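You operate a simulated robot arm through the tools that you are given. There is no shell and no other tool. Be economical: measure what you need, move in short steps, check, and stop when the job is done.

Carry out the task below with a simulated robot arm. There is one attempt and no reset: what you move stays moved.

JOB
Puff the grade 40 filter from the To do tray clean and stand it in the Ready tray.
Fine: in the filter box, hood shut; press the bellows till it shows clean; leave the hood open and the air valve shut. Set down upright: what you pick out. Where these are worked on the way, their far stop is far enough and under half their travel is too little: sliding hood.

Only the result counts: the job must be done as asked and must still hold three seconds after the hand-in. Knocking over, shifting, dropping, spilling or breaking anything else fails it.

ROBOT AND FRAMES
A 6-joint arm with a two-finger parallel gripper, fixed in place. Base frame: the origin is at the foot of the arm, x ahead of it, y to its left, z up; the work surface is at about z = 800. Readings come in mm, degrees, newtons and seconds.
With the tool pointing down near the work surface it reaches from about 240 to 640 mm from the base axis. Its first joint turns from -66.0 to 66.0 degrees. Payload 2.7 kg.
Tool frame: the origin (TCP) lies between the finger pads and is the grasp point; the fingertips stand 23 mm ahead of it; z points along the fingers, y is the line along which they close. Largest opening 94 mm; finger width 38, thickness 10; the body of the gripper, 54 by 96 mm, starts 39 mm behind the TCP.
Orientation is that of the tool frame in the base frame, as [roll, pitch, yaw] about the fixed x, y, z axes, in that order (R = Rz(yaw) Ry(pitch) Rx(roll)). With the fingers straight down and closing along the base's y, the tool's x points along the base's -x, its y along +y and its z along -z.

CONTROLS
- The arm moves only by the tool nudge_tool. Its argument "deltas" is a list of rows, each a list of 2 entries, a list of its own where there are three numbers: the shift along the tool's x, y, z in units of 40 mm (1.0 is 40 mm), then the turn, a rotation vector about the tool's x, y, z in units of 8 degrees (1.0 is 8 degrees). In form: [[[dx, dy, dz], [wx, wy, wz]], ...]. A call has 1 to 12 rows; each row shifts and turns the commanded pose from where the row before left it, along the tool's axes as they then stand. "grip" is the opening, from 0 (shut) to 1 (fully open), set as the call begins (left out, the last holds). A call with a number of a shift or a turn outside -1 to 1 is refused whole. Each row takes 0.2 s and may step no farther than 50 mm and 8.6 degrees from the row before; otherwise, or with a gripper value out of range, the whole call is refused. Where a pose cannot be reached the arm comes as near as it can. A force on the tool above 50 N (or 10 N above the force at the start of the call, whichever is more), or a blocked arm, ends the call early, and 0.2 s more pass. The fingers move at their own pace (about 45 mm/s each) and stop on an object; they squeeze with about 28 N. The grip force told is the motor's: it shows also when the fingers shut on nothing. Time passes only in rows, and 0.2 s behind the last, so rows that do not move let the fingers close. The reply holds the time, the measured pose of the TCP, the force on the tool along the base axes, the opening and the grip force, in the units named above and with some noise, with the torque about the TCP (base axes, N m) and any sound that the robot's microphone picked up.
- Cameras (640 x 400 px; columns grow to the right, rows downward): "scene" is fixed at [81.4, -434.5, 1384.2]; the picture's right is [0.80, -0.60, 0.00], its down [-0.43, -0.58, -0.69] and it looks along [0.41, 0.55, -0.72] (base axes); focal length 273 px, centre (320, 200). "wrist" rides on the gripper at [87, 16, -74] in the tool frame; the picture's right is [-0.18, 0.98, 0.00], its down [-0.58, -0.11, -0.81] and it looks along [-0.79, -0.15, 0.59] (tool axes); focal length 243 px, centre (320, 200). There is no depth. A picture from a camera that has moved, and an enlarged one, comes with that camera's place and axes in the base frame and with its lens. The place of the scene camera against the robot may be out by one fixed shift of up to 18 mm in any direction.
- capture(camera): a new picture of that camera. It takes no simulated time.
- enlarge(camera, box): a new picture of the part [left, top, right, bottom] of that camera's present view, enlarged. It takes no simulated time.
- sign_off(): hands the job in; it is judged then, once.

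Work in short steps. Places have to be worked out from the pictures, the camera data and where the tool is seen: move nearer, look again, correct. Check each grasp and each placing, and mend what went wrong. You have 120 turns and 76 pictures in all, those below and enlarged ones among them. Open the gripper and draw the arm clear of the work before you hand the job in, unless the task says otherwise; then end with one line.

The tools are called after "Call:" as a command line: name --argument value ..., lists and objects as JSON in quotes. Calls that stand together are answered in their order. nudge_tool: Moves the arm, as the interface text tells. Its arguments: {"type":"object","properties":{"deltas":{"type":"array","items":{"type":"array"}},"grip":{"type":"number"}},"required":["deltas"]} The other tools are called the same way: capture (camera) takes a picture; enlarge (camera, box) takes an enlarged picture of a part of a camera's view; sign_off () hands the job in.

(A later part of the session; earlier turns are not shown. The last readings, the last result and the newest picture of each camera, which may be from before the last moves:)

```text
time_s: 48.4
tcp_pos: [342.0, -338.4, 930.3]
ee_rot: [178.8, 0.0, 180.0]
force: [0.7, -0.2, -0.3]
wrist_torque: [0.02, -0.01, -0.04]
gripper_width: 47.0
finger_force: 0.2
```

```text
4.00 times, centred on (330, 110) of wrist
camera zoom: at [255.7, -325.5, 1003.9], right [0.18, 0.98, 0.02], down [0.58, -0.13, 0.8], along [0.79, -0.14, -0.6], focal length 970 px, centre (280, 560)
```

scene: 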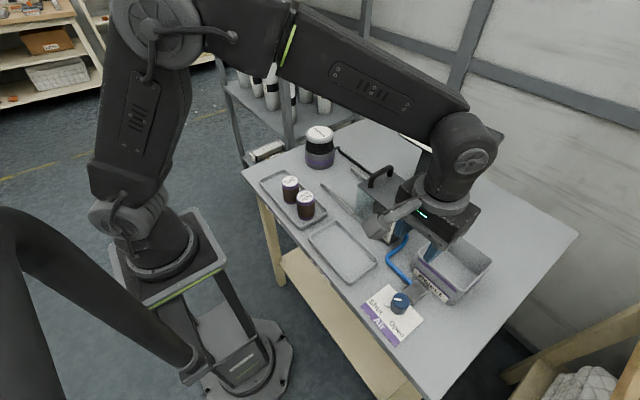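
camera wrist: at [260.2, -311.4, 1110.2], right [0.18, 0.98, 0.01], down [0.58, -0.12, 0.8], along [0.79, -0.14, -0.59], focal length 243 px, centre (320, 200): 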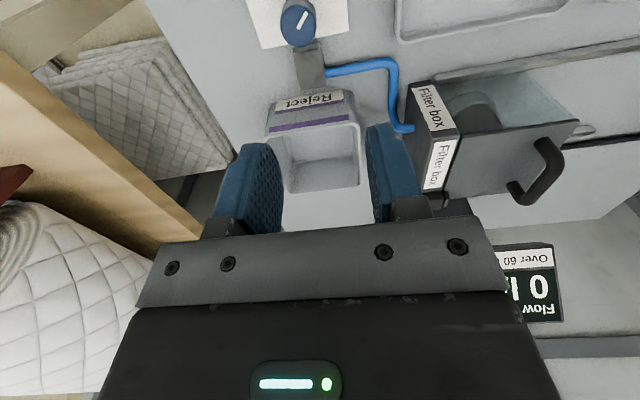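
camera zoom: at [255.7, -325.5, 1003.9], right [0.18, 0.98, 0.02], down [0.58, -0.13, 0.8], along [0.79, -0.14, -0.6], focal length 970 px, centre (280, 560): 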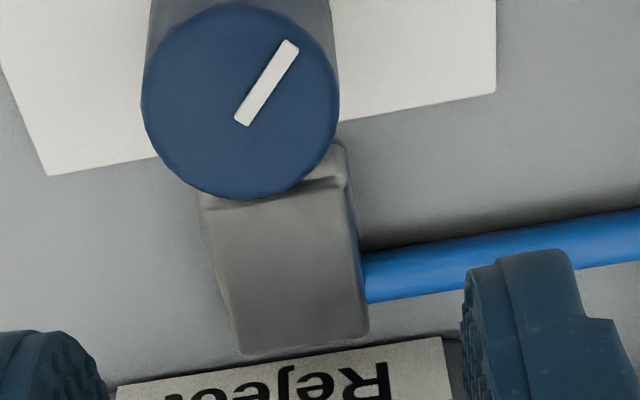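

The knob top is about z 830 with radius 17.5, at (344.5,-346); the fitting beside it is lower, about 815. I'll level, turn to yaw 135, and descend to just above it.

Call:
nudge_tool --deltas '[[[-0.06, -0.19, 0], [0.15, 0, 0]], [[0, 0, 0], [0, 0, 0.9375]], [[0, 0, 0], [0, 0, 0.9375]], [[0, 0, 0], [0, 0, 0.9375]], [[0, 0, 0], [0, 0, 0.9375]], [[0, 0, 0], [0, 0, 0.9375]], [[0, 0, 0], [0, 0, 0.9375]], [[0, 0, 0.8], [0, 0, 0]], [[0, 0, 0.6], [0, 0, 0]], [[0, 0, 0], [0, 0, 0]]]' --grip 0.6

Call:
capture --camera "wrist"

Call:
enlarge --camera "scene" --box '[360, 250, 440, 330]'

```text
time_s: 50.6
tcp_pos: [343.7, -349.4, 874.2]
ee_rot: [-179.9, -0.1, 135.0]
force: [0.3, 0.9, 0.0]
wrist_torque: [0.01, -0.02, -0.03]
gripper_width: 56.1
finger_force: 0.0
```

```text
39 pictures are left
camera wrist: at [294.8, -277.2, 949.2], right [0.83, 0.56, 0.0], down [0.33, -0.49, 0.81], along [0.45, -0.67, -0.59], focal length 243 px, centre (320, 200)
```

wrist: 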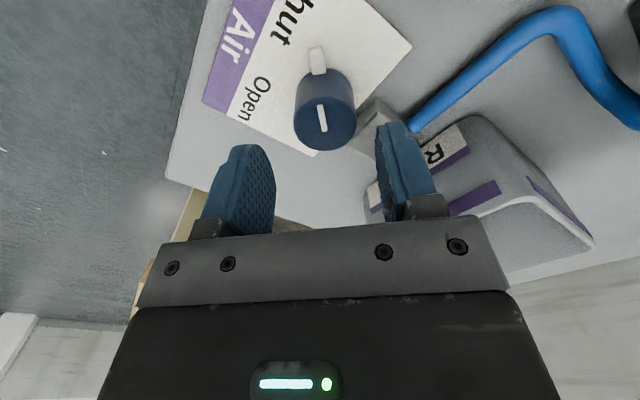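

```text
5.00 times, centred on (400, 290) of scene
camera zoom: at [81.4, -434.5, 1384.2], right [0.8, -0.6, 0.0], down [-0.43, -0.58, -0.69], along [0.41, 0.55, -0.72], focal length 1364 px, centre (-80, -250)
```

zoom: 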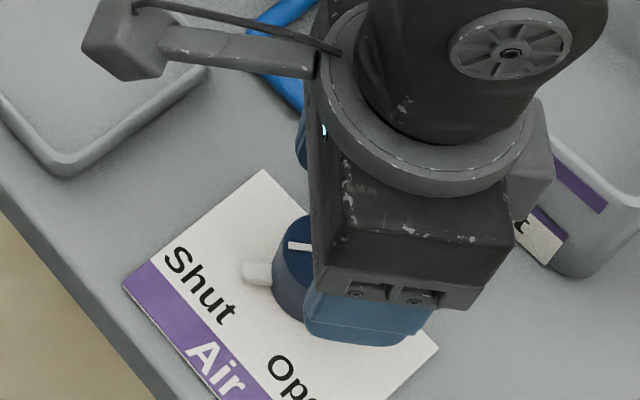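

The knob position is confirmed near (344.5,-346.5), and the reject bin wall is at x≥425, clear. I'll descend onto the top of the knob.

Call:
nudge_tool --deltas '[[[0.04, 0.067, 0.4], [0, 0, 0]], [[0, 0, 0.3], [0, 0, 0]], [[0, 0, 0.05], [0, 0, 0]], [[0, 0, 0], [0, 0, 0]]]'

Call:
capture --camera "wrist"

```text
time_s: 51.6
tcp_pos: [345.8, -345.2, 845.3]
ee_rot: [-179.9, 0.0, 135.0]
force: [-0.1, 0.1, 0.1]
wrist_torque: [0.0, -0.01, 0.02]
gripper_width: 56.3
finger_force: 0.0
```

```text
37 pictures are left
camera wrist: at [296.0, -273.9, 919.3], right [0.83, 0.56, 0.0], down [0.33, -0.49, 0.81], along [0.46, -0.67, -0.59], focal length 243 px, centre (320, 200)
```

wrist: 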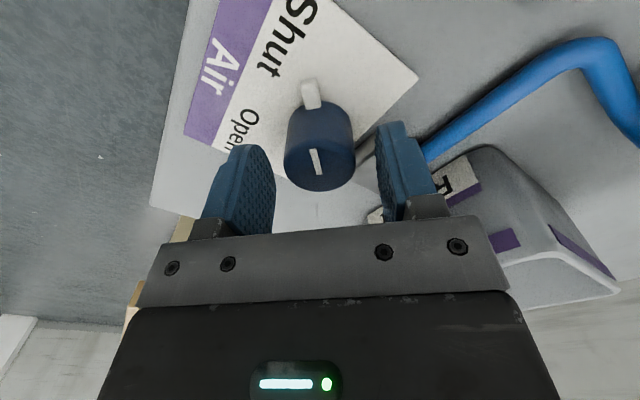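

The knob is centred with its top at about 830. I'll lower 3 mm and grip.

Call:
nudge_tool --deltas '[[[0, 0, 0.08], [0, 0, 0]], [[0, 0, 0], [0, 0, 0]]]'

Call:
nudge_tool --deltas '[[[0, 0, 0], [0, 0, 0]], [[0, 0, 0], [0, 0, 0]], [[0, 0, 0], [0, 0, 0]]]' --grip 0

Call:
nudge_tool --deltas '[[[0, 0, 0], [0, 0, -0.5]], [[0, 0, 0], [0, 0, -0.5]], [[0, 0, 0], [0, 0, -0.5]], [[0, 0, 0], [0, 0, -0.5]]]'

Call:
capture --camera "wrist"

```text
time_s: 52.2
tcp_pos: [346.0, -346.7, 840.8]
ee_rot: [180.0, 0.1, 134.9]
force: [-0.2, -0.8, -0.8]
wrist_torque: [-0.03, -0.02, 0.02]
gripper_width: 56.5
finger_force: 0.0
```

```text
time_s: 53.0
tcp_pos: [345.2, -345.4, 840.5]
ee_rot: [-180.0, -0.1, 135.0]
force: [0.5, -0.4, -1.0]
wrist_torque: [0.0, -0.01, -0.02]
gripper_width: 34.8
finger_force: 45.0
```

```text
time_s: 54.0
tcp_pos: [345.9, -346.1, 841.3]
ee_rot: [-179.9, -0.2, 151.0]
force: [1.7, -6.1, -21.9]
wrist_torque: [-0.61, -0.9, 0.01]
gripper_width: 34.7
finger_force: 45.8
```

```text
36 pictures are left
camera wrist: at [278.3, -290.5, 915.7], right [0.64, 0.77, 0.0], down [0.46, -0.38, 0.8], along [0.62, -0.51, -0.59], focal length 243 px, centre (320, 200)
```

wrist: 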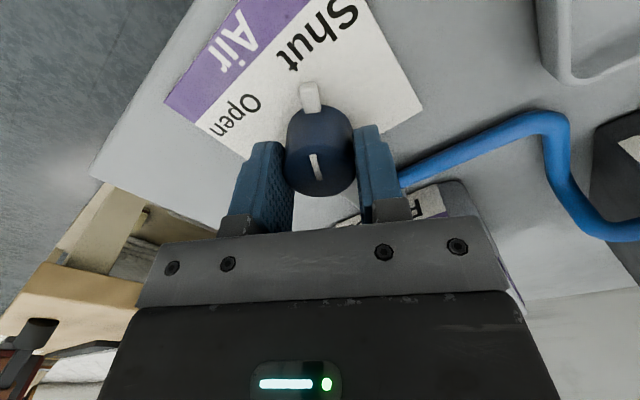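

The knob turns with the gripper. I'll continue.

Call:
nudge_tool --deltas '[[[0, 0, 0], [0, 0, -0.7]], [[0, 0, 0], [0, 0, -0.7]], [[0, 0, 0], [0, 0, -0.7]], [[0, 0, 0], [0, 0, -0.7]], [[0, 0, 0], [0, 0, -0.7]], [[0, 0, 0], [0, 0, -0.7]]]'

Call:
enlarge --camera "scene" --box '[340, 240, 440, 340]'

Call:
enlarge --camera "scene" --box '[390, 85, 520, 185]'

```text
time_s: 55.4
tcp_pos: [346.4, -346.0, 840.8]
ee_rot: [179.8, -0.2, -175.3]
force: [-7.7, -3.8, -19.5]
wrist_torque: [0.0, 0.27, 0.01]
gripper_width: 34.9
finger_force: 45.2
```

```text
4.00 times, centred on (390, 290) of scene
camera zoom: at [81.5, -434.8, 1384.1], right [0.8, -0.6, 0.0], down [-0.43, -0.58, -0.69], along [0.41, 0.55, -0.72], focal length 1091 px, centre (40, -160)
```

zoom: 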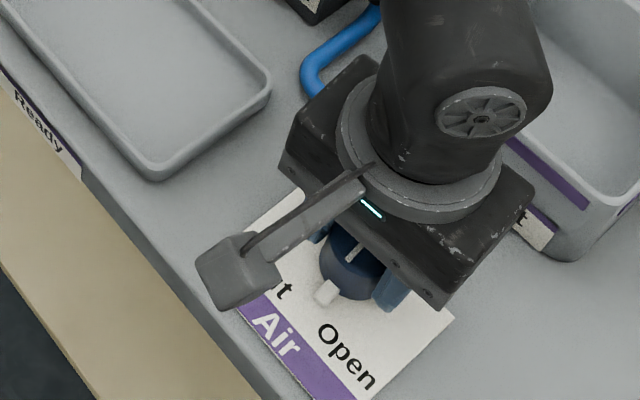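

```text
4.00 times, centred on (455, 135) of scene
camera zoom: at [81.5, -434.8, 1384.1], right [0.8, -0.6, 0.0], down [-0.43, -0.58, -0.69], along [0.41, 0.55, -0.72], focal length 1091 px, centre (-220, 460)
```

zoom: 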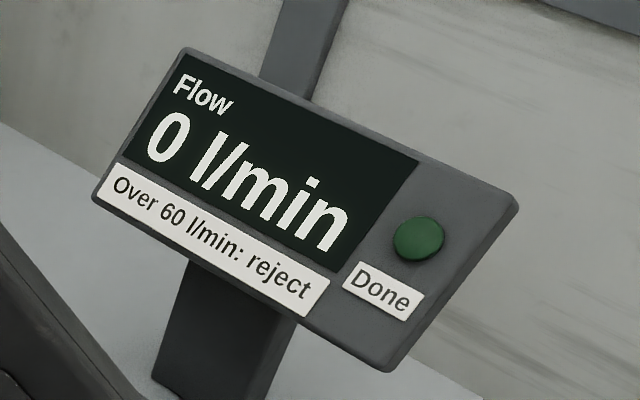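

Call:
nudge_tool --deltas '[[[0, 0, 0], [0, 0, -0.7]], [[0, 0, 0], [0, 0, -0.7]], [[0, 0, 0], [0, 0, -0.7]], [[0, 0, 0], [0, 0, -0.7]], [[0, 0, 0], [0, 0, -0.7]]]'

Call:
enlarge --camera "scene" --box '[340, 240, 440, 340]'

Call:
enlarge --camera "scene" --box '[390, 85, 520, 185]'

```text
time_s: 56.6
tcp_pos: [346.2, -345.4, 841.7]
ee_rot: [179.9, 0.0, -147.4]
force: [-2.6, 2.0, -20.1]
wrist_torque: [-0.39, 0.78, 0.0]
gripper_width: 34.6
finger_force: 45.0
```

```text
4.00 times, centred on (390, 290) of scene
camera zoom: at [81.6, -434.7, 1384.1], right [0.8, -0.6, 0.0], down [-0.43, -0.58, -0.69], along [0.41, 0.55, -0.72], focal length 1091 px, centre (40, -160)
```

zoom: 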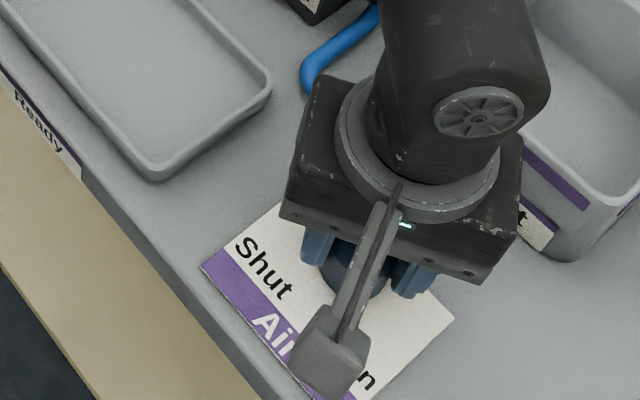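

```text
4.00 times, centred on (455, 135) of scene
camera zoom: at [81.6, -434.7, 1384.1], right [0.8, -0.6, 0.0], down [-0.43, -0.58, -0.69], along [0.41, 0.55, -0.72], focal length 1091 px, centre (-220, 460)
```

zoom: 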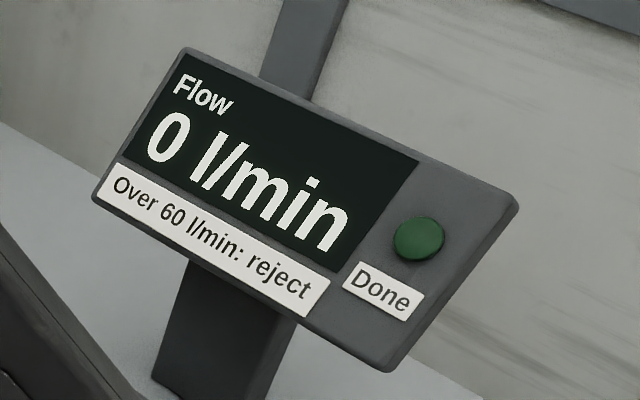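

I've turned 78° and there's still no flow. I'll continue toward the stop.

Call:
nudge_tool --deltas '[[[0, 0, 0], [0, 0, -0.5]], [[0, 0, 0], [0, 0, -0.5]], [[0, 0, 0], [0, 0, -0.5]], [[0, 0, 0], [0, 0, -0.25]]]'

Call:
capture --camera "wrist"

Call:
enlarge --camera "scene" --box '[390, 85, 520, 185]'

```text
time_s: 57.6
tcp_pos: [346.1, -344.7, 842.4]
ee_rot: [179.7, 0.1, -133.5]
force: [4.8, 17.8, -17.1]
wrist_torque: [0.72, -0.23, -0.43]
gripper_width: 34.8
finger_force: 44.9
```

```text
31 pictures are left
camera wrist: at [274.6, -397.3, 916.0], right [-0.59, 0.81, 0.01], down [0.48, 0.34, 0.81], along [0.65, 0.48, -0.59], focal length 243 px, centre (320, 200)
```

wrist: 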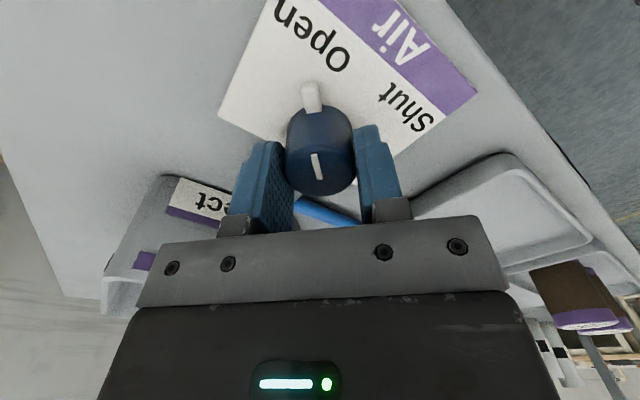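

```text
4.00 times, centred on (455, 135) of scene
camera zoom: at [81.8, -434.3, 1384.3], right [0.8, -0.6, 0.0], down [-0.43, -0.58, -0.69], along [0.41, 0.55, -0.72], focal length 1091 px, centre (-220, 460)
```

zoom: 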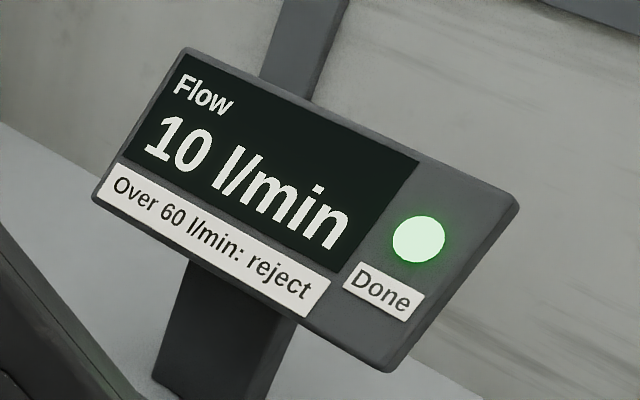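

With the valve open it reads 10 l/min and the lamp is lit. I'll release the knob, rise, and see what the display does before pumping.

Call:
nudge_tool --deltas '[[[0, 0, 0], [0, 0, 0]], [[0, 0, 0], [0, 0, 0]], [[0, 0, 0], [0, 0, 0]]]' --grip 0.6

Call:
nudge_tool --deltas '[[[0, 0, -0.5], [0, 0, 0]], [[0, 0, -1], [0, 0, 0]], [[0, 0, -1], [0, 0, 0]], [[0, 0, -1], [0, 0, 0]], [[0, 0, -1], [0, 0, 0]], [[0, 0, -0.5], [0, 0, 0]], [[0, 0, 0], [0, 0, 0.9]], [[0, 0, 0], [0, 0, 0.9]], [[0, 0, 0], [0, 0, 0.9]], [[0, 0, 0], [0, 0, 0.9]], [[0, 0, 0], [0, 0, 0.9]], [[0, 0, 0], [0, 0, 0.9]]]'

Call:
capture --camera "scene"

```text
time_s: 58.4
tcp_pos: [344.9, -347.1, 842.9]
ee_rot: [180.0, 0.0, -133.4]
force: [-1.0, 0.0, -0.5]
wrist_torque: [0.02, -0.01, -0.01]
gripper_width: 56.2
finger_force: 0.0
```

```text
time_s: 61.0
tcp_pos: [346.2, -345.6, 1042.8]
ee_rot: [-180.0, -0.1, -176.7]
force: [1.0, 0.0, 0.1]
wrist_torque: [0.0, 0.02, 0.01]
gripper_width: 56.6
finger_force: 0.0
```

```text
29 pictures are left
```

scene: 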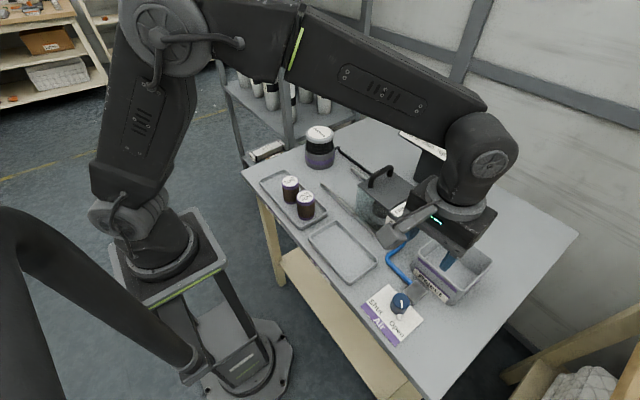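

Now to the bellows at about (518,170, top ~900). I'll travel high.

Call:
nudge_tool --deltas '[[[-0.3, 1, 0], [0, 0, 0.4]], [[-0.3, 1, 0], [0, 0, 0]], [[-0.3, 1, 0], [0, 0, 0]], [[-0.3, 1, 0], [0, 0, 0]], [[-0.3, 1, 0], [0, 0, 0]], [[-0.3, 1, 0], [0, 0, 0]], [[-0.3, 1, 0], [0, 0, 0]], [[-0.3, 1, 0], [0, 0, 0]], [[-0.3, 1, 0], [0, 0, 0]], [[-0.3, 1, 0], [0, 0, 0]], [[-0.3, 1, 0], [0, 0, 0]], [[-0.3, 1, 0], [0, 0, 0]]]' --grip 0

Call:
nudge_tool --deltas '[[[0, 0.9, 0.6], [0, 0, 0]], [[0, 0, 0], [0, 0, 0]]]'

Call:
capture --camera "wrist"

Call:
capture --camera "scene"

```text
time_s: 63.6
tcp_pos: [483.9, 135.5, 1039.3]
ee_rot: [-180.0, -0.1, -179.8]
force: [0.5, 0.4, 0.2]
wrist_torque: [0.02, 0.0, -0.02]
gripper_width: 0.1
finger_force: 28.2
```

```text
time_s: 64.2
tcp_pos: [484.3, 170.3, 1015.8]
ee_rot: [-180.0, 0.1, -179.9]
force: [0.0, 0.2, 0.3]
wrist_torque: [0.0, 0.0, 0.02]
gripper_width: 0.0
finger_force: 28.1
```

```text
28 pictures are left
camera wrist: at [397.8, 185.4, 1089.9], right [0.18, 0.98, 0.0], down [0.58, -0.11, 0.81], along [0.79, -0.15, -0.59], focal length 243 px, centre (320, 200)
```

wrist: 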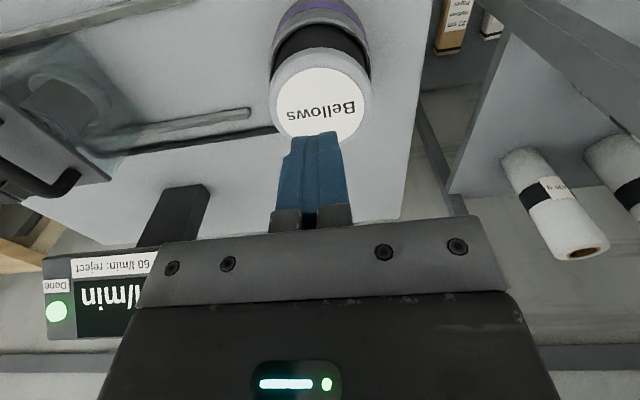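

```text
27 pictures are left
```

scene: 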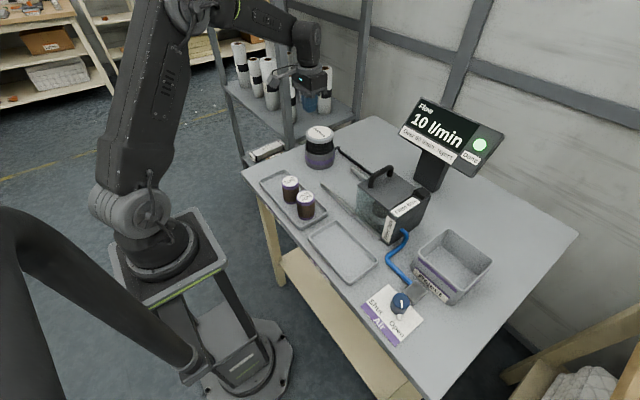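

Bellows top centre is at about (514,164). The display says 10 l/min with the lamp lit before any press, so I'll give the bellows one press and watch how it responds.

Call:
nudge_tool --deltas '[[[-0.75, -0.15, 0], [0, 0, 0]], [[0, 0, 1], [0, 0, 0]], [[0, 0, 0.8], [0, 0, 0]], [[0, 0, 0.15], [0, 0, 0]], [[0, 0, 0.1], [0, 0, 0]], [[0, 0, 0.1], [0, 0, 0]], [[0, 0, 0.1], [0, 0, 0]]]'

Call:
enlarge --camera "scene" --box '[280, 85, 520, 205]'

```text
time_s: 65.8
tcp_pos: [516.1, 164.7, 928.6]
ee_rot: [-179.9, 0.1, -179.8]
force: [0.4, 0.0, 1.9]
wrist_torque: [-0.04, 0.03, -0.01]
gripper_width: 0.2
finger_force: 27.6
```

```text
2.67 times, centred on (400, 145) of scene
camera zoom: at [81.4, -434.5, 1384.2], right [0.8, -0.6, 0.0], down [-0.43, -0.58, -0.69], along [0.41, 0.55, -0.72], focal length 728 px, centre (107, 347)
```

zoom: 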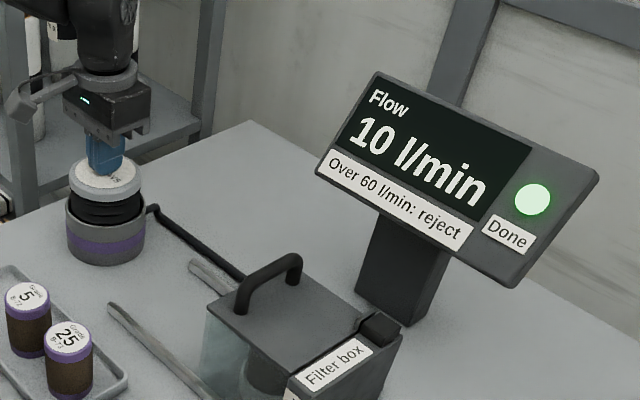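

I'm just in contact with the cap. I'll press down steadily.

Call:
nudge_tool --deltas '[[[0, 0, 0.15], [0, 0, 0]], [[0, 0, 0.15], [0, 0, 0]], [[0, 0, 0.15], [0, 0, 0]]]'

Call:
nudge_tool --deltas '[[[0, 0, 0.15], [0, 0, 0]], [[0, 0, 0.15], [0, 0, 0]]]'

Call:
enlarge --camera "scene" --box '[280, 85, 520, 205]'

```text
time_s: 66.6
tcp_pos: [515.9, 164.5, 909.3]
ee_rot: [-179.9, 0.1, -179.8]
force: [0.2, 2.5, 5.3]
wrist_torque: [0.04, 0.04, 0.04]
gripper_width: 0.1
finger_force: 27.8
```

```text
time_s: 67.2
tcp_pos: [516.4, 165.3, 899.0]
ee_rot: [-180.0, 0.2, -179.8]
force: [0.1, -0.1, 16.3]
wrist_torque: [0.02, 0.03, -0.02]
gripper_width: 0.0
finger_force: 27.7
```

```text
2.67 times, centred on (400, 145) of scene
camera zoom: at [81.2, -434.6, 1384.2], right [0.8, -0.6, 0.0], down [-0.43, -0.58, -0.69], along [0.41, 0.55, -0.72], focal length 728 px, centre (107, 347)
```

zoom: 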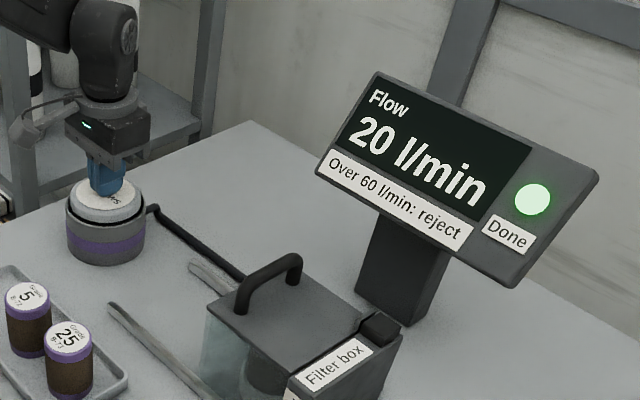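

One press took the flow from 10 to 20 l/min. I'll release and check whether the reading holds.

Call:
nudge_tool --deltas '[[[0, 0, -0.4], [0, 0, 0]], [[0, 0, -0.4], [0, 0, 0]], [[0, 0, -0.2], [0, 0, 0]], [[0, 0, 0], [0, 0, 0]]]'

Call:
enlarge --camera "scene" --box '[280, 85, 520, 205]'

```text
time_s: 68.2
tcp_pos: [516.0, 165.3, 935.3]
ee_rot: [-180.0, -0.2, -179.8]
force: [0.3, 0.0, 0.1]
wrist_torque: [-0.05, 0.0, 0.03]
gripper_width: 0.0
finger_force: 27.6
```

```text
2.67 times, centred on (400, 145) of scene
camera zoom: at [81.4, -434.5, 1384.2], right [0.8, -0.6, 0.0], down [-0.43, -0.58, -0.69], along [0.41, 0.55, -0.72], focal length 728 px, centre (107, 347)
```

zoom: 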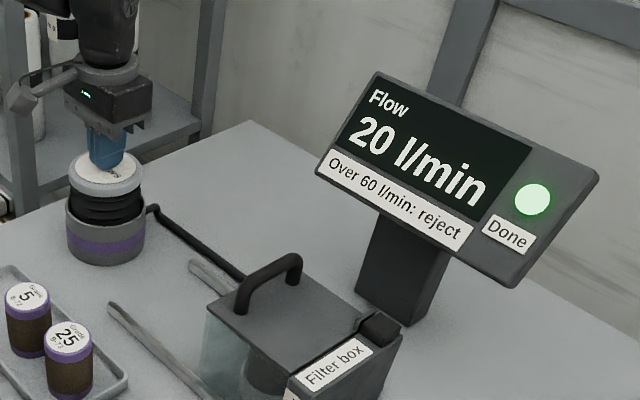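

The reading holds at 20 and the bellows has sprung back. The lamp was lit before any puff, so the flow figure is the telling sign. I'll press again and watch for it to level off.

Call:
nudge_tool --deltas '[[[0, 0, 0.3], [0, 0, 0]], [[0, 0, 0.2], [0, 0, 0]], [[0, 0, 0.2], [0, 0, 0]], [[0, 0, 0.2], [0, 0, 0]], [[0, 0, 0], [0, 0, 0]], [[0, 0, -0.3], [0, 0, 0]], [[0, 0, -0.4], [0, 0, 0]], [[0, 0, -0.2], [0, 0, 0]], [[0, 0, 0], [0, 0, 0]], [[0, 0, 0], [0, 0, 0]]]'

Call:
enlarge --camera "scene" --box '[280, 85, 520, 205]'

```text
time_s: 70.4
tcp_pos: [516.6, 166.1, 937.9]
ee_rot: [179.9, -0.2, -179.8]
force: [0.4, 0.5, 0.0]
wrist_torque: [0.0, -0.02, 0.02]
gripper_width: 0.1
finger_force: 27.5
```

```text
2.67 times, centred on (400, 145) of scene
camera zoom: at [81.4, -434.5, 1384.2], right [0.8, -0.6, 0.0], down [-0.43, -0.58, -0.69], along [0.41, 0.55, -0.72], focal length 728 px, centre (107, 347)
```

zoom: 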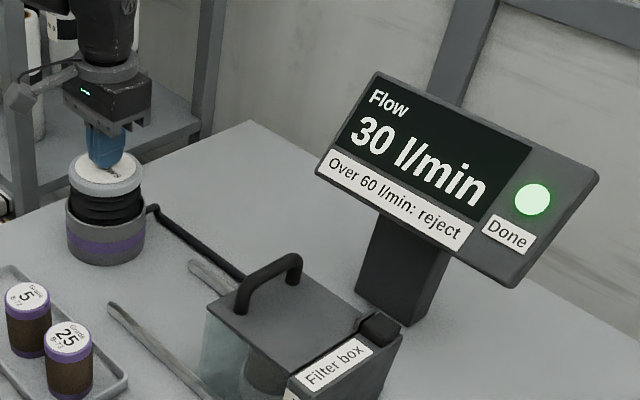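

It's 30 now, still rising by 10 per press. One more press.

Call:
nudge_tool --deltas '[[[0, 0, 0.3], [0, 0, 0]], [[0, 0, 0.2], [0, 0, 0]], [[0, 0, 0.25], [0, 0, 0]], [[0, 0, 0.2], [0, 0, 0]], [[0, 0, 0], [0, 0, 0]], [[0, 0, -0.35], [0, 0, 0]], [[0, 0, -0.4], [0, 0, 0]], [[0, 0, -0.2], [0, 0, 0]], [[0, 0, 0], [0, 0, 0]], [[0, 0, 0], [0, 0, 0]]]'

Call:
enlarge --camera "scene" --box '[280, 85, 520, 205]'

```text
time_s: 72.6
tcp_pos: [517.1, 164.6, 940.0]
ee_rot: [179.9, -0.1, -179.8]
force: [-0.1, -0.6, -0.6]
wrist_torque: [0.01, 0.02, -0.02]
gripper_width: 0.0
finger_force: 28.5
```

```text
2.67 times, centred on (400, 145) of scene
camera zoom: at [81.4, -434.5, 1384.2], right [0.8, -0.6, 0.0], down [-0.43, -0.58, -0.69], along [0.41, 0.55, -0.72], focal length 728 px, centre (107, 347)
```

zoom: 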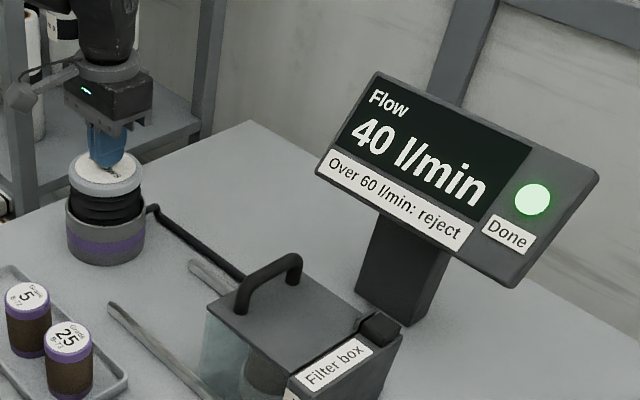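

It reads 40, still below the over-60 limit. I'll do one more press to see whether it has levelled off.

Call:
nudge_tool --deltas '[[[0, 0, 0.35], [0, 0, 0]], [[0, 0, 0.25], [0, 0, 0]], [[0, 0, 0.25], [0, 0, 0]], [[0, 0, 0.2], [0, 0, 0]], [[0, 0, 0], [0, 0, 0]], [[0, 0, -0.35], [0, 0, 0]], [[0, 0, -0.4], [0, 0, 0]], [[0, 0, -0.2], [0, 0, 0]], [[0, 0, 0], [0, 0, 0]], [[0, 0, 0], [0, 0, 0]]]'

Call:
enlarge --camera "scene" --box '[280, 85, 520, 205]'

```text
time_s: 74.8
tcp_pos: [516.9, 166.7, 933.9]
ee_rot: [179.9, 0.0, -179.8]
force: [-0.5, 0.8, 1.5]
wrist_torque: [0.03, 0.0, 0.01]
gripper_width: 0.0
finger_force: 28.1
```

```text
2.67 times, centred on (400, 145) of scene
camera zoom: at [81.4, -434.5, 1384.2], right [0.8, -0.6, 0.0], down [-0.43, -0.58, -0.69], along [0.41, 0.55, -0.72], focal length 728 px, centre (107, 347)
```

zoom: 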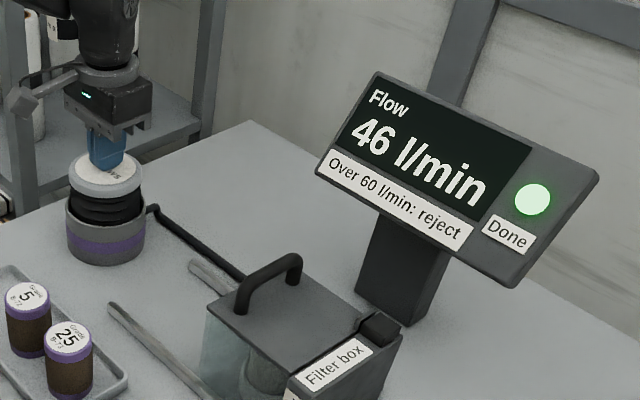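

It's 46, a smaller step, so it's saturating. One confirming press, keeping watch on the 60 limit.

Call:
nudge_tool --deltas '[[[0, 0, 0.25], [0, 0, 0]], [[0, 0, 0.2], [0, 0, 0]], [[0, 0, 0.25], [0, 0, 0]], [[0, 0, 0.2], [0, 0, 0]], [[0, 0, 0], [0, 0, 0]], [[0, 0, -0.35], [0, 0, 0]], [[0, 0, -0.4], [0, 0, 0]], [[0, 0, -0.4], [0, 0, 0]], [[0, 0, -0.5], [0, 0, 0]], [[0, 0, 0], [0, 0, 0]]]'

Call:
enlarge --camera "scene" --box '[280, 85, 520, 205]'

```text
time_s: 77.0
tcp_pos: [515.0, 165.3, 962.2]
ee_rot: [180.0, -0.1, -179.8]
force: [-0.1, -0.4, 0.4]
wrist_torque: [-0.01, -0.01, -0.02]
gripper_width: 0.1
finger_force: 28.2
```

```text
2.67 times, centred on (400, 145) of scene
camera zoom: at [81.4, -434.5, 1384.2], right [0.8, -0.6, 0.0], down [-0.43, -0.58, -0.69], along [0.41, 0.55, -0.72], focal length 728 px, centre (107, 347)
```

zoom: 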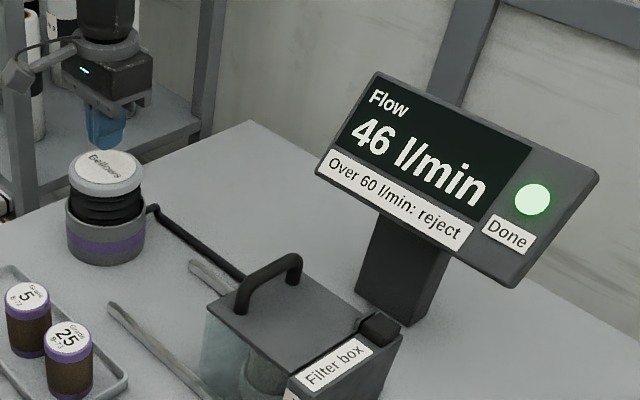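

Flow levelled at 46 l/min, under the limit: clean and good. I'll go back to the valve to shut it.

Call:
nudge_tool --deltas '[[[0, 0, -1], [0, 0, 0]], [[0, 0, -0.95], [0, 0, 0]], [[0.35, -1, 0], [0, 0, 0]], [[0.35, -1, 0], [0, 0, 0]], [[0.35, -1, 0], [0, 0, 0]], [[0.35, -1, 0], [0, 0, 0]], [[0.35, -1, 0], [0, 0, 0]], [[0.35, -1, 0], [0, 0, 0]], [[0.35, -1, 0], [0, 0, 0]], [[0.35, -1, 0], [0, 0, 0]], [[0.35, -1, 0], [0, 0, 0]], [[0.35, -1, 0], [0, 0, 0]]]' --grip 0.6

Call:
nudge_tool --deltas '[[[0.35, -1, 0], [0, 0, 0]], [[0.35, -1, 0], [0, 0, 0]], [[0.05, -0.77, 0], [0, 0, 0]], [[0, 0, 0], [0, 0, -0.95]], [[0, 0, 0], [0, 0, -0.95]], [[0, 0, 0], [0, 0, -0.95]], [[0, 0, 0], [0, 0, -0.95]], [[0, 0, 0], [0, 0, -0.95]], [[0, 0, 0], [0, 0, -0.95]], [[0, 0, 0], [0, 0, 0]]]'

```text
time_s: 79.6
tcp_pos: [378.3, -236.2, 1040.1]
ee_rot: [179.9, 0.1, -179.7]
force: [0.5, 0.5, 0.2]
wrist_torque: [0.01, -0.04, 0.01]
gripper_width: 56.3
finger_force: 0.0
```

```text
time_s: 81.8
tcp_pos: [348.6, -345.9, 1042.3]
ee_rot: [180.0, 0.0, -134.1]
force: [1.0, -0.7, 0.4]
wrist_torque: [0.0, 0.0, 0.02]
gripper_width: 56.6
finger_force: 0.0
```

Call:
nudge_tool --deltas '[[[0.05, 0.05, 1], [0, 0, 0]], [[0, 0, 1], [0, 0, 0]], [[0, 0, 1], [0, 0, 0]], [[0, 0, 1], [0, 0, 0]], [[0, 0, 0.6], [0, 0, 0]], [[0, 0, 0.2], [0, 0, 0]], [[0, 0, 0.2], [0, 0, 0]], [[0, 0, 0], [0, 0, 0]]]'

Call:
capture --camera "wrist"

```text
time_s: 83.6
tcp_pos: [345.4, -345.0, 842.2]
ee_rot: [-180.0, 0.0, -134.2]
force: [-0.2, -0.1, 1.3]
wrist_torque: [0.02, 0.01, -0.04]
gripper_width: 56.6
finger_force: 0.0
```

```text
19 pictures are left
camera wrist: at [274.3, -396.5, 916.5], right [-0.58, 0.82, 0.0], down [0.48, 0.34, 0.81], along [0.66, 0.46, -0.59], focal length 243 px, centre (320, 200)
```

wrist: 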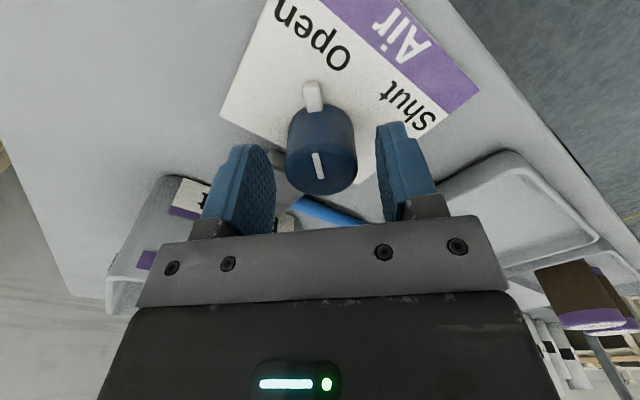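

The alignment is good. I'll grip and turn back toward Shut.

Call:
nudge_tool --deltas '[[[0, 0, 0], [0, 0, 0]], [[0, 0, 0], [0, 0, 0]], [[0, 0, 0], [0, 0, 0]]]' --grip 0

Call:
nudge_tool --deltas '[[[0, 0, 0], [0, 0, 0.6]], [[0, 0, 0], [0, 0, 0.7]], [[0, 0, 0], [0, 0, 0.7]], [[0, 0, 0], [0, 0, 0.7]], [[0, 0, 0], [0, 0, 0.7]], [[0, 0, 0], [0, 0, 0.7]], [[0, 0, 0], [0, 0, 0.7]], [[0, 0, 0], [0, 0, 0.7]], [[0, 0, 0], [0, 0, 0.7]], [[0, 0, 0], [0, 0, 0.7]], [[0, 0, 0], [0, 0, 0.7]], [[0, 0, 0], [0, 0, 0.7]]]'

Call:
nudge_tool --deltas '[[[0, 0, 0], [0, 0, 0.5]], [[0, 0, 0], [0, 0, 0.5]], [[0, 0, 0], [0, 0, 0.5]], [[0, 0, 0], [0, 0, 0.5]], [[0, 0, 0], [0, 0, 0.3]]]'

Call:
enlarge --camera "scene" --box '[340, 80, 520, 340]'

```text
time_s: 84.4
tcp_pos: [346.6, -344.7, 842.3]
ee_rot: [179.9, 0.0, -134.1]
force: [-4.6, 4.3, 1.7]
wrist_torque: [0.09, 0.29, -0.03]
gripper_width: 34.5
finger_force: 44.9
```

```text
time_s: 87.0
tcp_pos: [344.9, -346.5, 842.6]
ee_rot: [180.0, -0.1, 159.3]
force: [-2.8, 15.7, -12.7]
wrist_torque: [-0.09, -0.99, -0.01]
gripper_width: 34.6
finger_force: 45.2
```

```text
time_s: 88.2
tcp_pos: [346.3, -345.9, 842.2]
ee_rot: [179.9, -0.1, 141.0]
force: [1.0, 11.5, -15.5]
wrist_torque: [0.06, 0.0, -0.04]
gripper_width: 34.6
finger_force: 45.3
```

```text
1.54 times, centred on (430, 210) of scene
camera zoom: at [81.6, -434.4, 1384.2], right [0.8, -0.6, 0.0], down [-0.43, -0.58, -0.69], along [0.41, 0.55, -0.72], focal length 420 px, centre (151, 185)
```

zoom: 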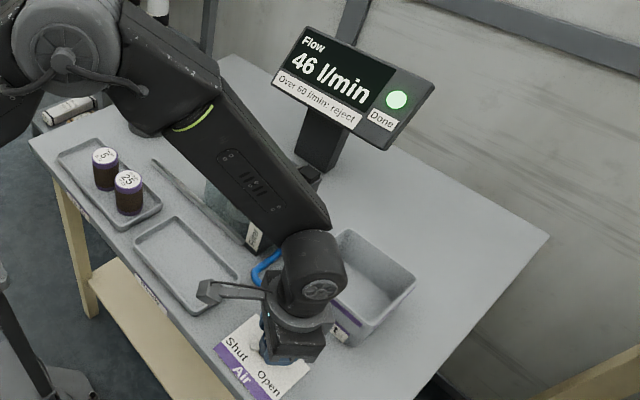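

Call:
nudge_tool --deltas '[[[0, 0, 0], [0, 0, 0.4]], [[0, 0, 0], [0, 0, 0.4]], [[0, 0, 0], [0, 0, 0.3]], [[0, 0, 0], [0, 0, 0]]]'

Call:
enlarge --camera "scene" --box '[340, 80, 520, 340]'

```text
time_s: 89.2
tcp_pos: [345.2, -345.3, 843.0]
ee_rot: [179.9, -0.1, 132.1]
force: [3.3, 10.3, -13.3]
wrist_torque: [0.23, -0.04, 0.69]
gripper_width: 34.5
finger_force: 45.1
```

```text
1.54 times, centred on (430, 210) of scene
camera zoom: at [81.7, -434.4, 1384.2], right [0.8, -0.6, 0.0], down [-0.43, -0.58, -0.69], along [0.41, 0.55, -0.72], focal length 420 px, centre (151, 185)
```

zoom: 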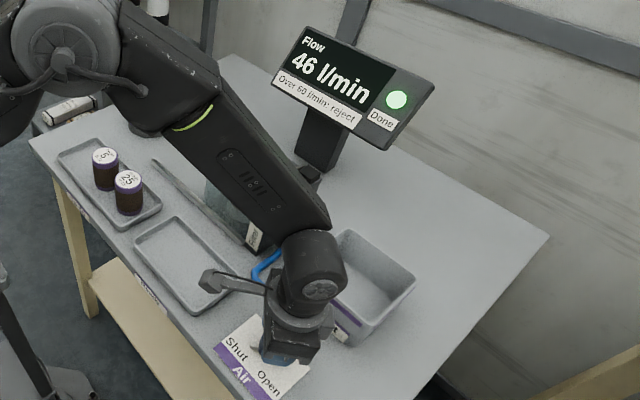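

Torque rose to 0.69 N·m, so the knob is at its Shut stop. I'll release, rise and check the pointer and display.

Call:
nudge_tool --deltas '[[[0, 0, 0], [0, 0, 0]], [[0, 0, 0], [0, 0, 0]], [[0, 0, 0], [0, 0, 0]], [[0, 0, -0.5], [0, 0, 0]], [[0, 0, -1], [0, 0, 0]], [[0, 0, -1], [0, 0, 0]], [[0, 0, -1], [0, 0, 0]], [[0, 0, -1], [0, 0, 0]], [[0, 0, -0.5], [0, 0, 0]]]' --grip 0.6

Call:
nudge_tool --deltas '[[[0, 0, 0], [0, 0, -1]], [[0, 0, 0], [0, 0, -1]], [[0, 0, 0], [0, 0, -1]], [[0, 0, 0], [0, 0, -1]], [[0, 0, 0], [0, 0, -1]], [[0, 0, 0], [0, 0, -1]], [[-0.5, 1, 0], [0, 0, 0]], [[-0.5, 1, 0], [0, 0, 0]], [[-0.5, 1, 0], [0, 0, 0]], [[-0.5, 1, 0], [0, 0, 0]], [[0, 0, 0], [0, 0, 0]]]'

Call:
enlarge --camera "scene" --box '[340, 80, 520, 340]'

```text
time_s: 91.2
tcp_pos: [344.8, -346.4, 1046.2]
ee_rot: [180.0, 0.0, 132.2]
force: [-0.2, 0.5, -0.3]
wrist_torque: [0.01, -0.02, 0.02]
gripper_width: 56.5
finger_force: 0.0
```

```text
time_s: 93.6
tcp_pos: [427.4, -187.6, 1041.1]
ee_rot: [180.0, 0.0, -179.9]
force: [0.5, 0.5, -0.4]
wrist_torque: [-0.03, -0.01, -0.01]
gripper_width: 56.3
finger_force: 0.0
```

```text
1.54 times, centred on (430, 210) of scene
camera zoom: at [81.5, -434.5, 1384.2], right [0.8, -0.6, 0.0], down [-0.43, -0.58, -0.69], along [0.41, 0.55, -0.72], focal length 420 px, centre (151, 185)
```

zoom: 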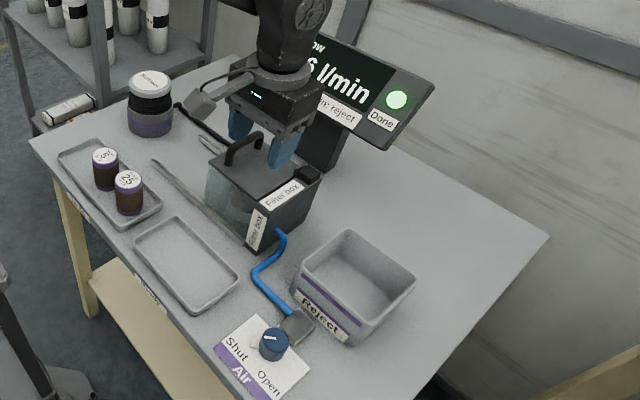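

The pointer is back at Shut. Next I'll reopen the hood by its handle at (494,-111,938).

Call:
nudge_tool --deltas '[[[-0.83, 0.8, 0], [0, 0, 0]], [[-0.84, 0.8, 0], [0, 0, 0]], [[0, 0.32, 0], [0, 0, 0]], [[0, 0, 1], [0, 0, 0]], [[0, 0, 0.6], [0, 0, 0]], [[0, 0, 0], [0, 0, 0]]]'

Call:
capture --camera "wrist"

```text
time_s: 95.0
tcp_pos: [492.7, -110.2, 977.9]
ee_rot: [-180.0, 0.0, -179.8]
force: [0.5, -0.9, 0.9]
wrist_torque: [0.02, 0.0, -0.02]
gripper_width: 56.4
finger_force: 0.0
```

```text
15 pictures are left
camera wrist: at [405.8, -95.3, 1051.7], right [0.18, 0.98, 0.0], down [0.58, -0.11, 0.81], along [0.79, -0.15, -0.59], focal length 243 px, centre (320, 200)
```

wrist: 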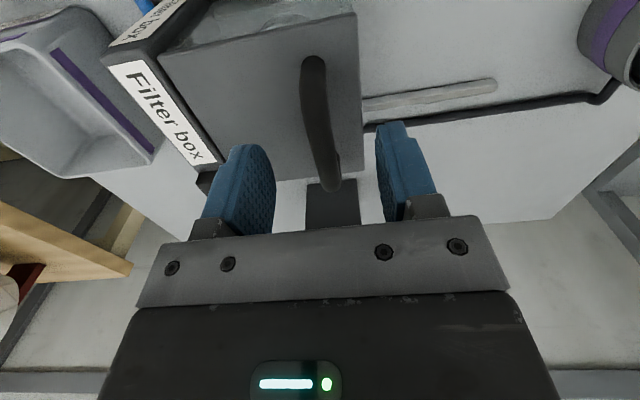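

The handle is centred between the fingers. I'll descend and close, then slide toward +y.

Call:
nudge_tool --deltas '[[[0, 0, 0.6], [0, 0, 0]], [[0, 0, 0.38], [0, 0, 0]], [[0, 0, 0], [0, 0, 0]]]'

Call:
nudge_tool --deltas '[[[0, 0, 0], [0, 0, 0]], [[0, 0, 0], [0, 0, 0]], [[0, 0, 0], [0, 0, 0]], [[0, 0, 0], [0, 0, 0]]]' --grip 0

Call:
nudge_tool --deltas '[[[0, 0.2, 0], [0, 0, 0]], [[0, 0.25, 0], [0, 0, 0]], [[0, 0.25, 0], [0, 0, 0]], [[0, 0.25, 0], [0, 0, 0]], [[0, 0.25, 0], [0, 0, 0]]]'

Call:
nudge_tool --deltas '[[[0, 0.25, -0.02], [0, 0, 0]], [[0, 0.25, 0], [0, 0, 0]], [[0, 0.25, 0], [0, 0, 0]], [[0, 0.25, 0], [0, 0, 0]], [[0, 0.25, 0], [0, 0, 0]]]'

```text
time_s: 95.8
tcp_pos: [493.5, -109.0, 938.6]
ee_rot: [180.0, 0.0, -179.8]
force: [0.2, 0.3, -0.3]
wrist_torque: [-0.02, 0.04, -0.02]
gripper_width: 56.3
finger_force: 0.1
```

```text
time_s: 96.8
tcp_pos: [494.8, -109.1, 938.7]
ee_rot: [179.9, 0.0, -179.8]
force: [-0.1, -2.1, -1.0]
wrist_torque: [0.02, 0.05, -0.46]
gripper_width: 14.0
finger_force: 44.8
```

```text
time_s: 98.0
tcp_pos: [491.4, -60.2, 939.5]
ee_rot: [179.9, 0.4, -179.8]
force: [28.0, -1.5, -4.9]
wrist_torque: [0.01, -0.05, -0.62]
gripper_width: 13.8
finger_force: 44.7
```

```text
time_s: 99.2
tcp_pos: [490.9, -10.1, 939.9]
ee_rot: [180.0, 0.2, -179.8]
force: [22.6, -0.3, -11.5]
wrist_torque: [0.02, -0.6, -0.59]
gripper_width: 14.0
finger_force: 44.5
```

The hood is sliding. I'll add a small x relief and push the last stretch to the stop.

Call:
nudge_tool --deltas '[[[-0.04, 0.2, 0], [0, 0, 0]], [[0, 0.2, 0], [0, 0, 0]], [[0, 0.2, 0], [0, 0, 0]], [[0, 0.15, 0], [0, 0, 0]], [[0, 0.1, 0], [0, 0, 0]], [[0, 0.1, 0], [0, 0, 0]]]'

Call:
nudge_tool --deltas '[[[0, 0, 0], [0, 0, 0]], [[0, 0, 0], [0, 0, 0]], [[0, 0, 0], [0, 0, 0]]]' --grip 0.6

Call:
nudge_tool --deltas '[[[0, 0, -0.5], [0, 0, 0]], [[0, 0, -1], [0, 0, 0]], [[0, 0, -0.8], [0, 0, 0]], [[0, -0.8, 0], [0, 0, 0]], [[0, -0.8, 0], [0, 0, 0]], [[0, -0.8, 0], [0, 0, 0]], [[0, -0.8, 0], [0, 0, 0]], [[0, -0.8, 0], [0, 0, 0]], [[0, 0, 0], [0, 0, 0]]]'

Call:
enlarge --camera "scene" --box '[290, 110, 450, 230]'

```text
time_s: 100.6
tcp_pos: [491.0, 24.8, 940.6]
ee_rot: [-180.0, -0.1, -180.0]
force: [3.2, -15.3, -17.4]
wrist_torque: [0.1, -0.69, -0.37]
gripper_width: 13.7
finger_force: 44.7
```

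```text
time_s: 101.4
tcp_pos: [491.5, 26.9, 939.4]
ee_rot: [179.9, -0.1, -179.8]
force: [-0.9, 0.1, -0.4]
wrist_torque: [-0.01, -0.01, 0.04]
gripper_width: 56.5
finger_force: 0.1
```

```text
time_s: 103.4
tcp_pos: [491.4, -133.5, 1030.0]
ee_rot: [-180.0, -0.1, -179.8]
force: [0.6, 0.6, -0.6]
wrist_torque: [0.01, 0.03, -0.01]
gripper_width: 56.3
finger_force: 0.1
```

```text
3.33 times, centred on (370, 170) of scene
camera zoom: at [81.4, -434.5, 1384.2], right [0.8, -0.6, 0.0], down [-0.43, -0.58, -0.69], along [0.41, 0.55, -0.72], focal length 909 px, centre (153, 300)
```

zoom: 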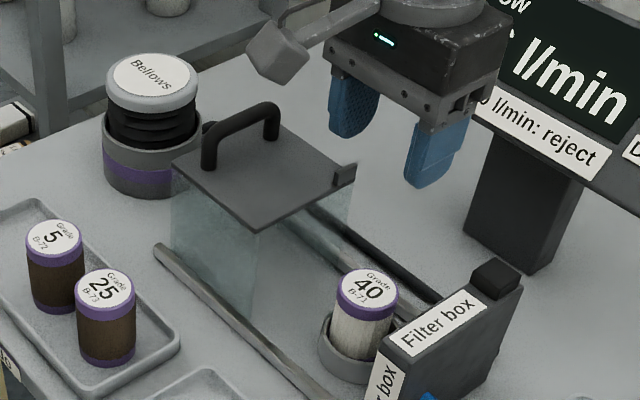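

The filter is visibly white and clean, and the hood is at its open stop. I'll turn to yaw 90 and get above the filter.

Call:
nudge_tool --deltas '[[[-0.3, -0.14, 0], [0, 0, 0.9375]], [[0, 0, 0], [0, 0, 0.9375]], [[0, 0, 0], [0, 0, 0.9375]], [[0, 0, 0], [0, 0, 0.9375]], [[0, 0, 0], [0, 0, 0.9375]], [[0, 0, 0], [0, 0, 0.9375]], [[0, 0, 0], [0, 0, 0.9375]], [[0, 0, 0], [0, 0, 0.9375]], [[0, 0, 0], [0, 0, 0.9375]], [[0, 0, 0], [0, 0, 0.9375]], [[0, 0, 0], [0, 0, 0.9375]], [[0, 0, 0], [0, 0, 0.9375]]]' --grip 0.75

Call:
nudge_tool --deltas '[[[0, 0, 1], [0, 0, 0]], [[0, 0, 1], [0, 0, 0]], [[0, 0, 0.4], [0, 0, 0]], [[0, 0, 0], [0, 0, 0]]]'

Call:
capture --camera "wrist"

```text
time_s: 106.0
tcp_pos: [504.3, -139.8, 1031.8]
ee_rot: [-179.9, 0.0, 90.0]
force: [0.2, 0.9, 0.5]
wrist_torque: [0.01, 0.02, 0.01]
gripper_width: 70.5
finger_force: 0.0
```

```text
time_s: 107.0
tcp_pos: [504.9, -139.4, 936.4]
ee_rot: [-179.9, 0.0, 90.2]
force: [-0.1, 0.2, 0.1]
wrist_torque: [-0.01, -0.01, -0.01]
gripper_width: 70.5
finger_force: 0.0
```

```text
13 pictures are left
camera wrist: at [520.9, -54.4, 1010.3], right [0.98, -0.18, 0.0], down [-0.11, -0.58, 0.81], along [-0.15, -0.79, -0.59], focal length 243 px, centre (320, 200)
```

wrist: 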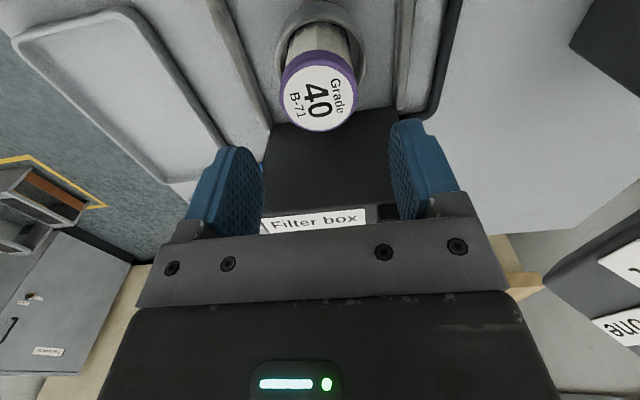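

The filter top is at about (504,-137). I'll descend to the previous grasp height and close.

Call:
nudge_tool --deltas '[[[0.05, -0.02, 0.9], [0, 0, 0]], [[0, 0, 0.9], [0, 0, 0]], [[0, 0, 0.3], [0, 0, 0]], [[0, 0, 0], [0, 0, 0]]]'

Call:
nudge_tool --deltas '[[[0, 0, 0], [0, 0, 0]], [[0, 0, 0], [0, 0, 0]], [[0, 0, 0], [0, 0, 0]], [[0, 0, 0], [0, 0, 0]]]' --grip 0

Call:
nudge_tool --deltas '[[[0, 0, -0.05], [0, 0, 0]], [[0, 0, -0.1], [0, 0, 0]], [[0, 0, -0.15], [0, 0, 0]], [[0, 0, -0.2], [0, 0, 0]], [[0, 0, -0.25], [0, 0, 0]], [[0, 0, -0.3], [0, 0, 0]], [[0, 0, -0.35], [0, 0, 0]], [[0, 0, -0.4], [0, 0, 0]], [[0, 0, -0.4], [0, 0, 0]], [[0, 0, -0.3], [0, 0, 0]], [[0, 0, -0.2], [0, 0, 0]], [[0, 0, -0.1], [0, 0, 0]]]'

Call:
capture --camera "wrist"

```text
time_s: 108.0
tcp_pos: [504.8, -137.6, 852.1]
ee_rot: [-179.9, 0.0, 90.2]
force: [-0.8, 0.3, -0.1]
wrist_torque: [0.0, -0.01, 0.0]
gripper_width: 70.3
finger_force: 0.1
```

```text
time_s: 109.0
tcp_pos: [504.3, -136.6, 852.3]
ee_rot: [-180.0, 0.1, 90.2]
force: [0.2, -0.1, 0.3]
wrist_torque: [0.01, -0.04, -0.01]
gripper_width: 47.0
finger_force: 27.8
```

```text
time_s: 111.6
tcp_pos: [503.8, -136.0, 966.3]
ee_rot: [-180.0, 0.0, 90.2]
force: [0.5, -0.2, -1.0]
wrist_torque: [0.02, 0.01, -0.02]
gripper_width: 47.1
finger_force: 28.5
```

```text
12 pictures are left
camera wrist: at [520.3, -50.1, 1039.9], right [0.98, -0.18, 0.0], down [-0.11, -0.58, 0.81], along [-0.15, -0.79, -0.59], focal length 243 px, centre (320, 200)
```

wrist: 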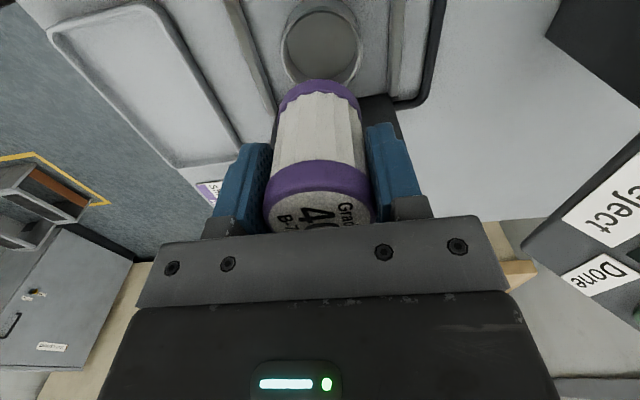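

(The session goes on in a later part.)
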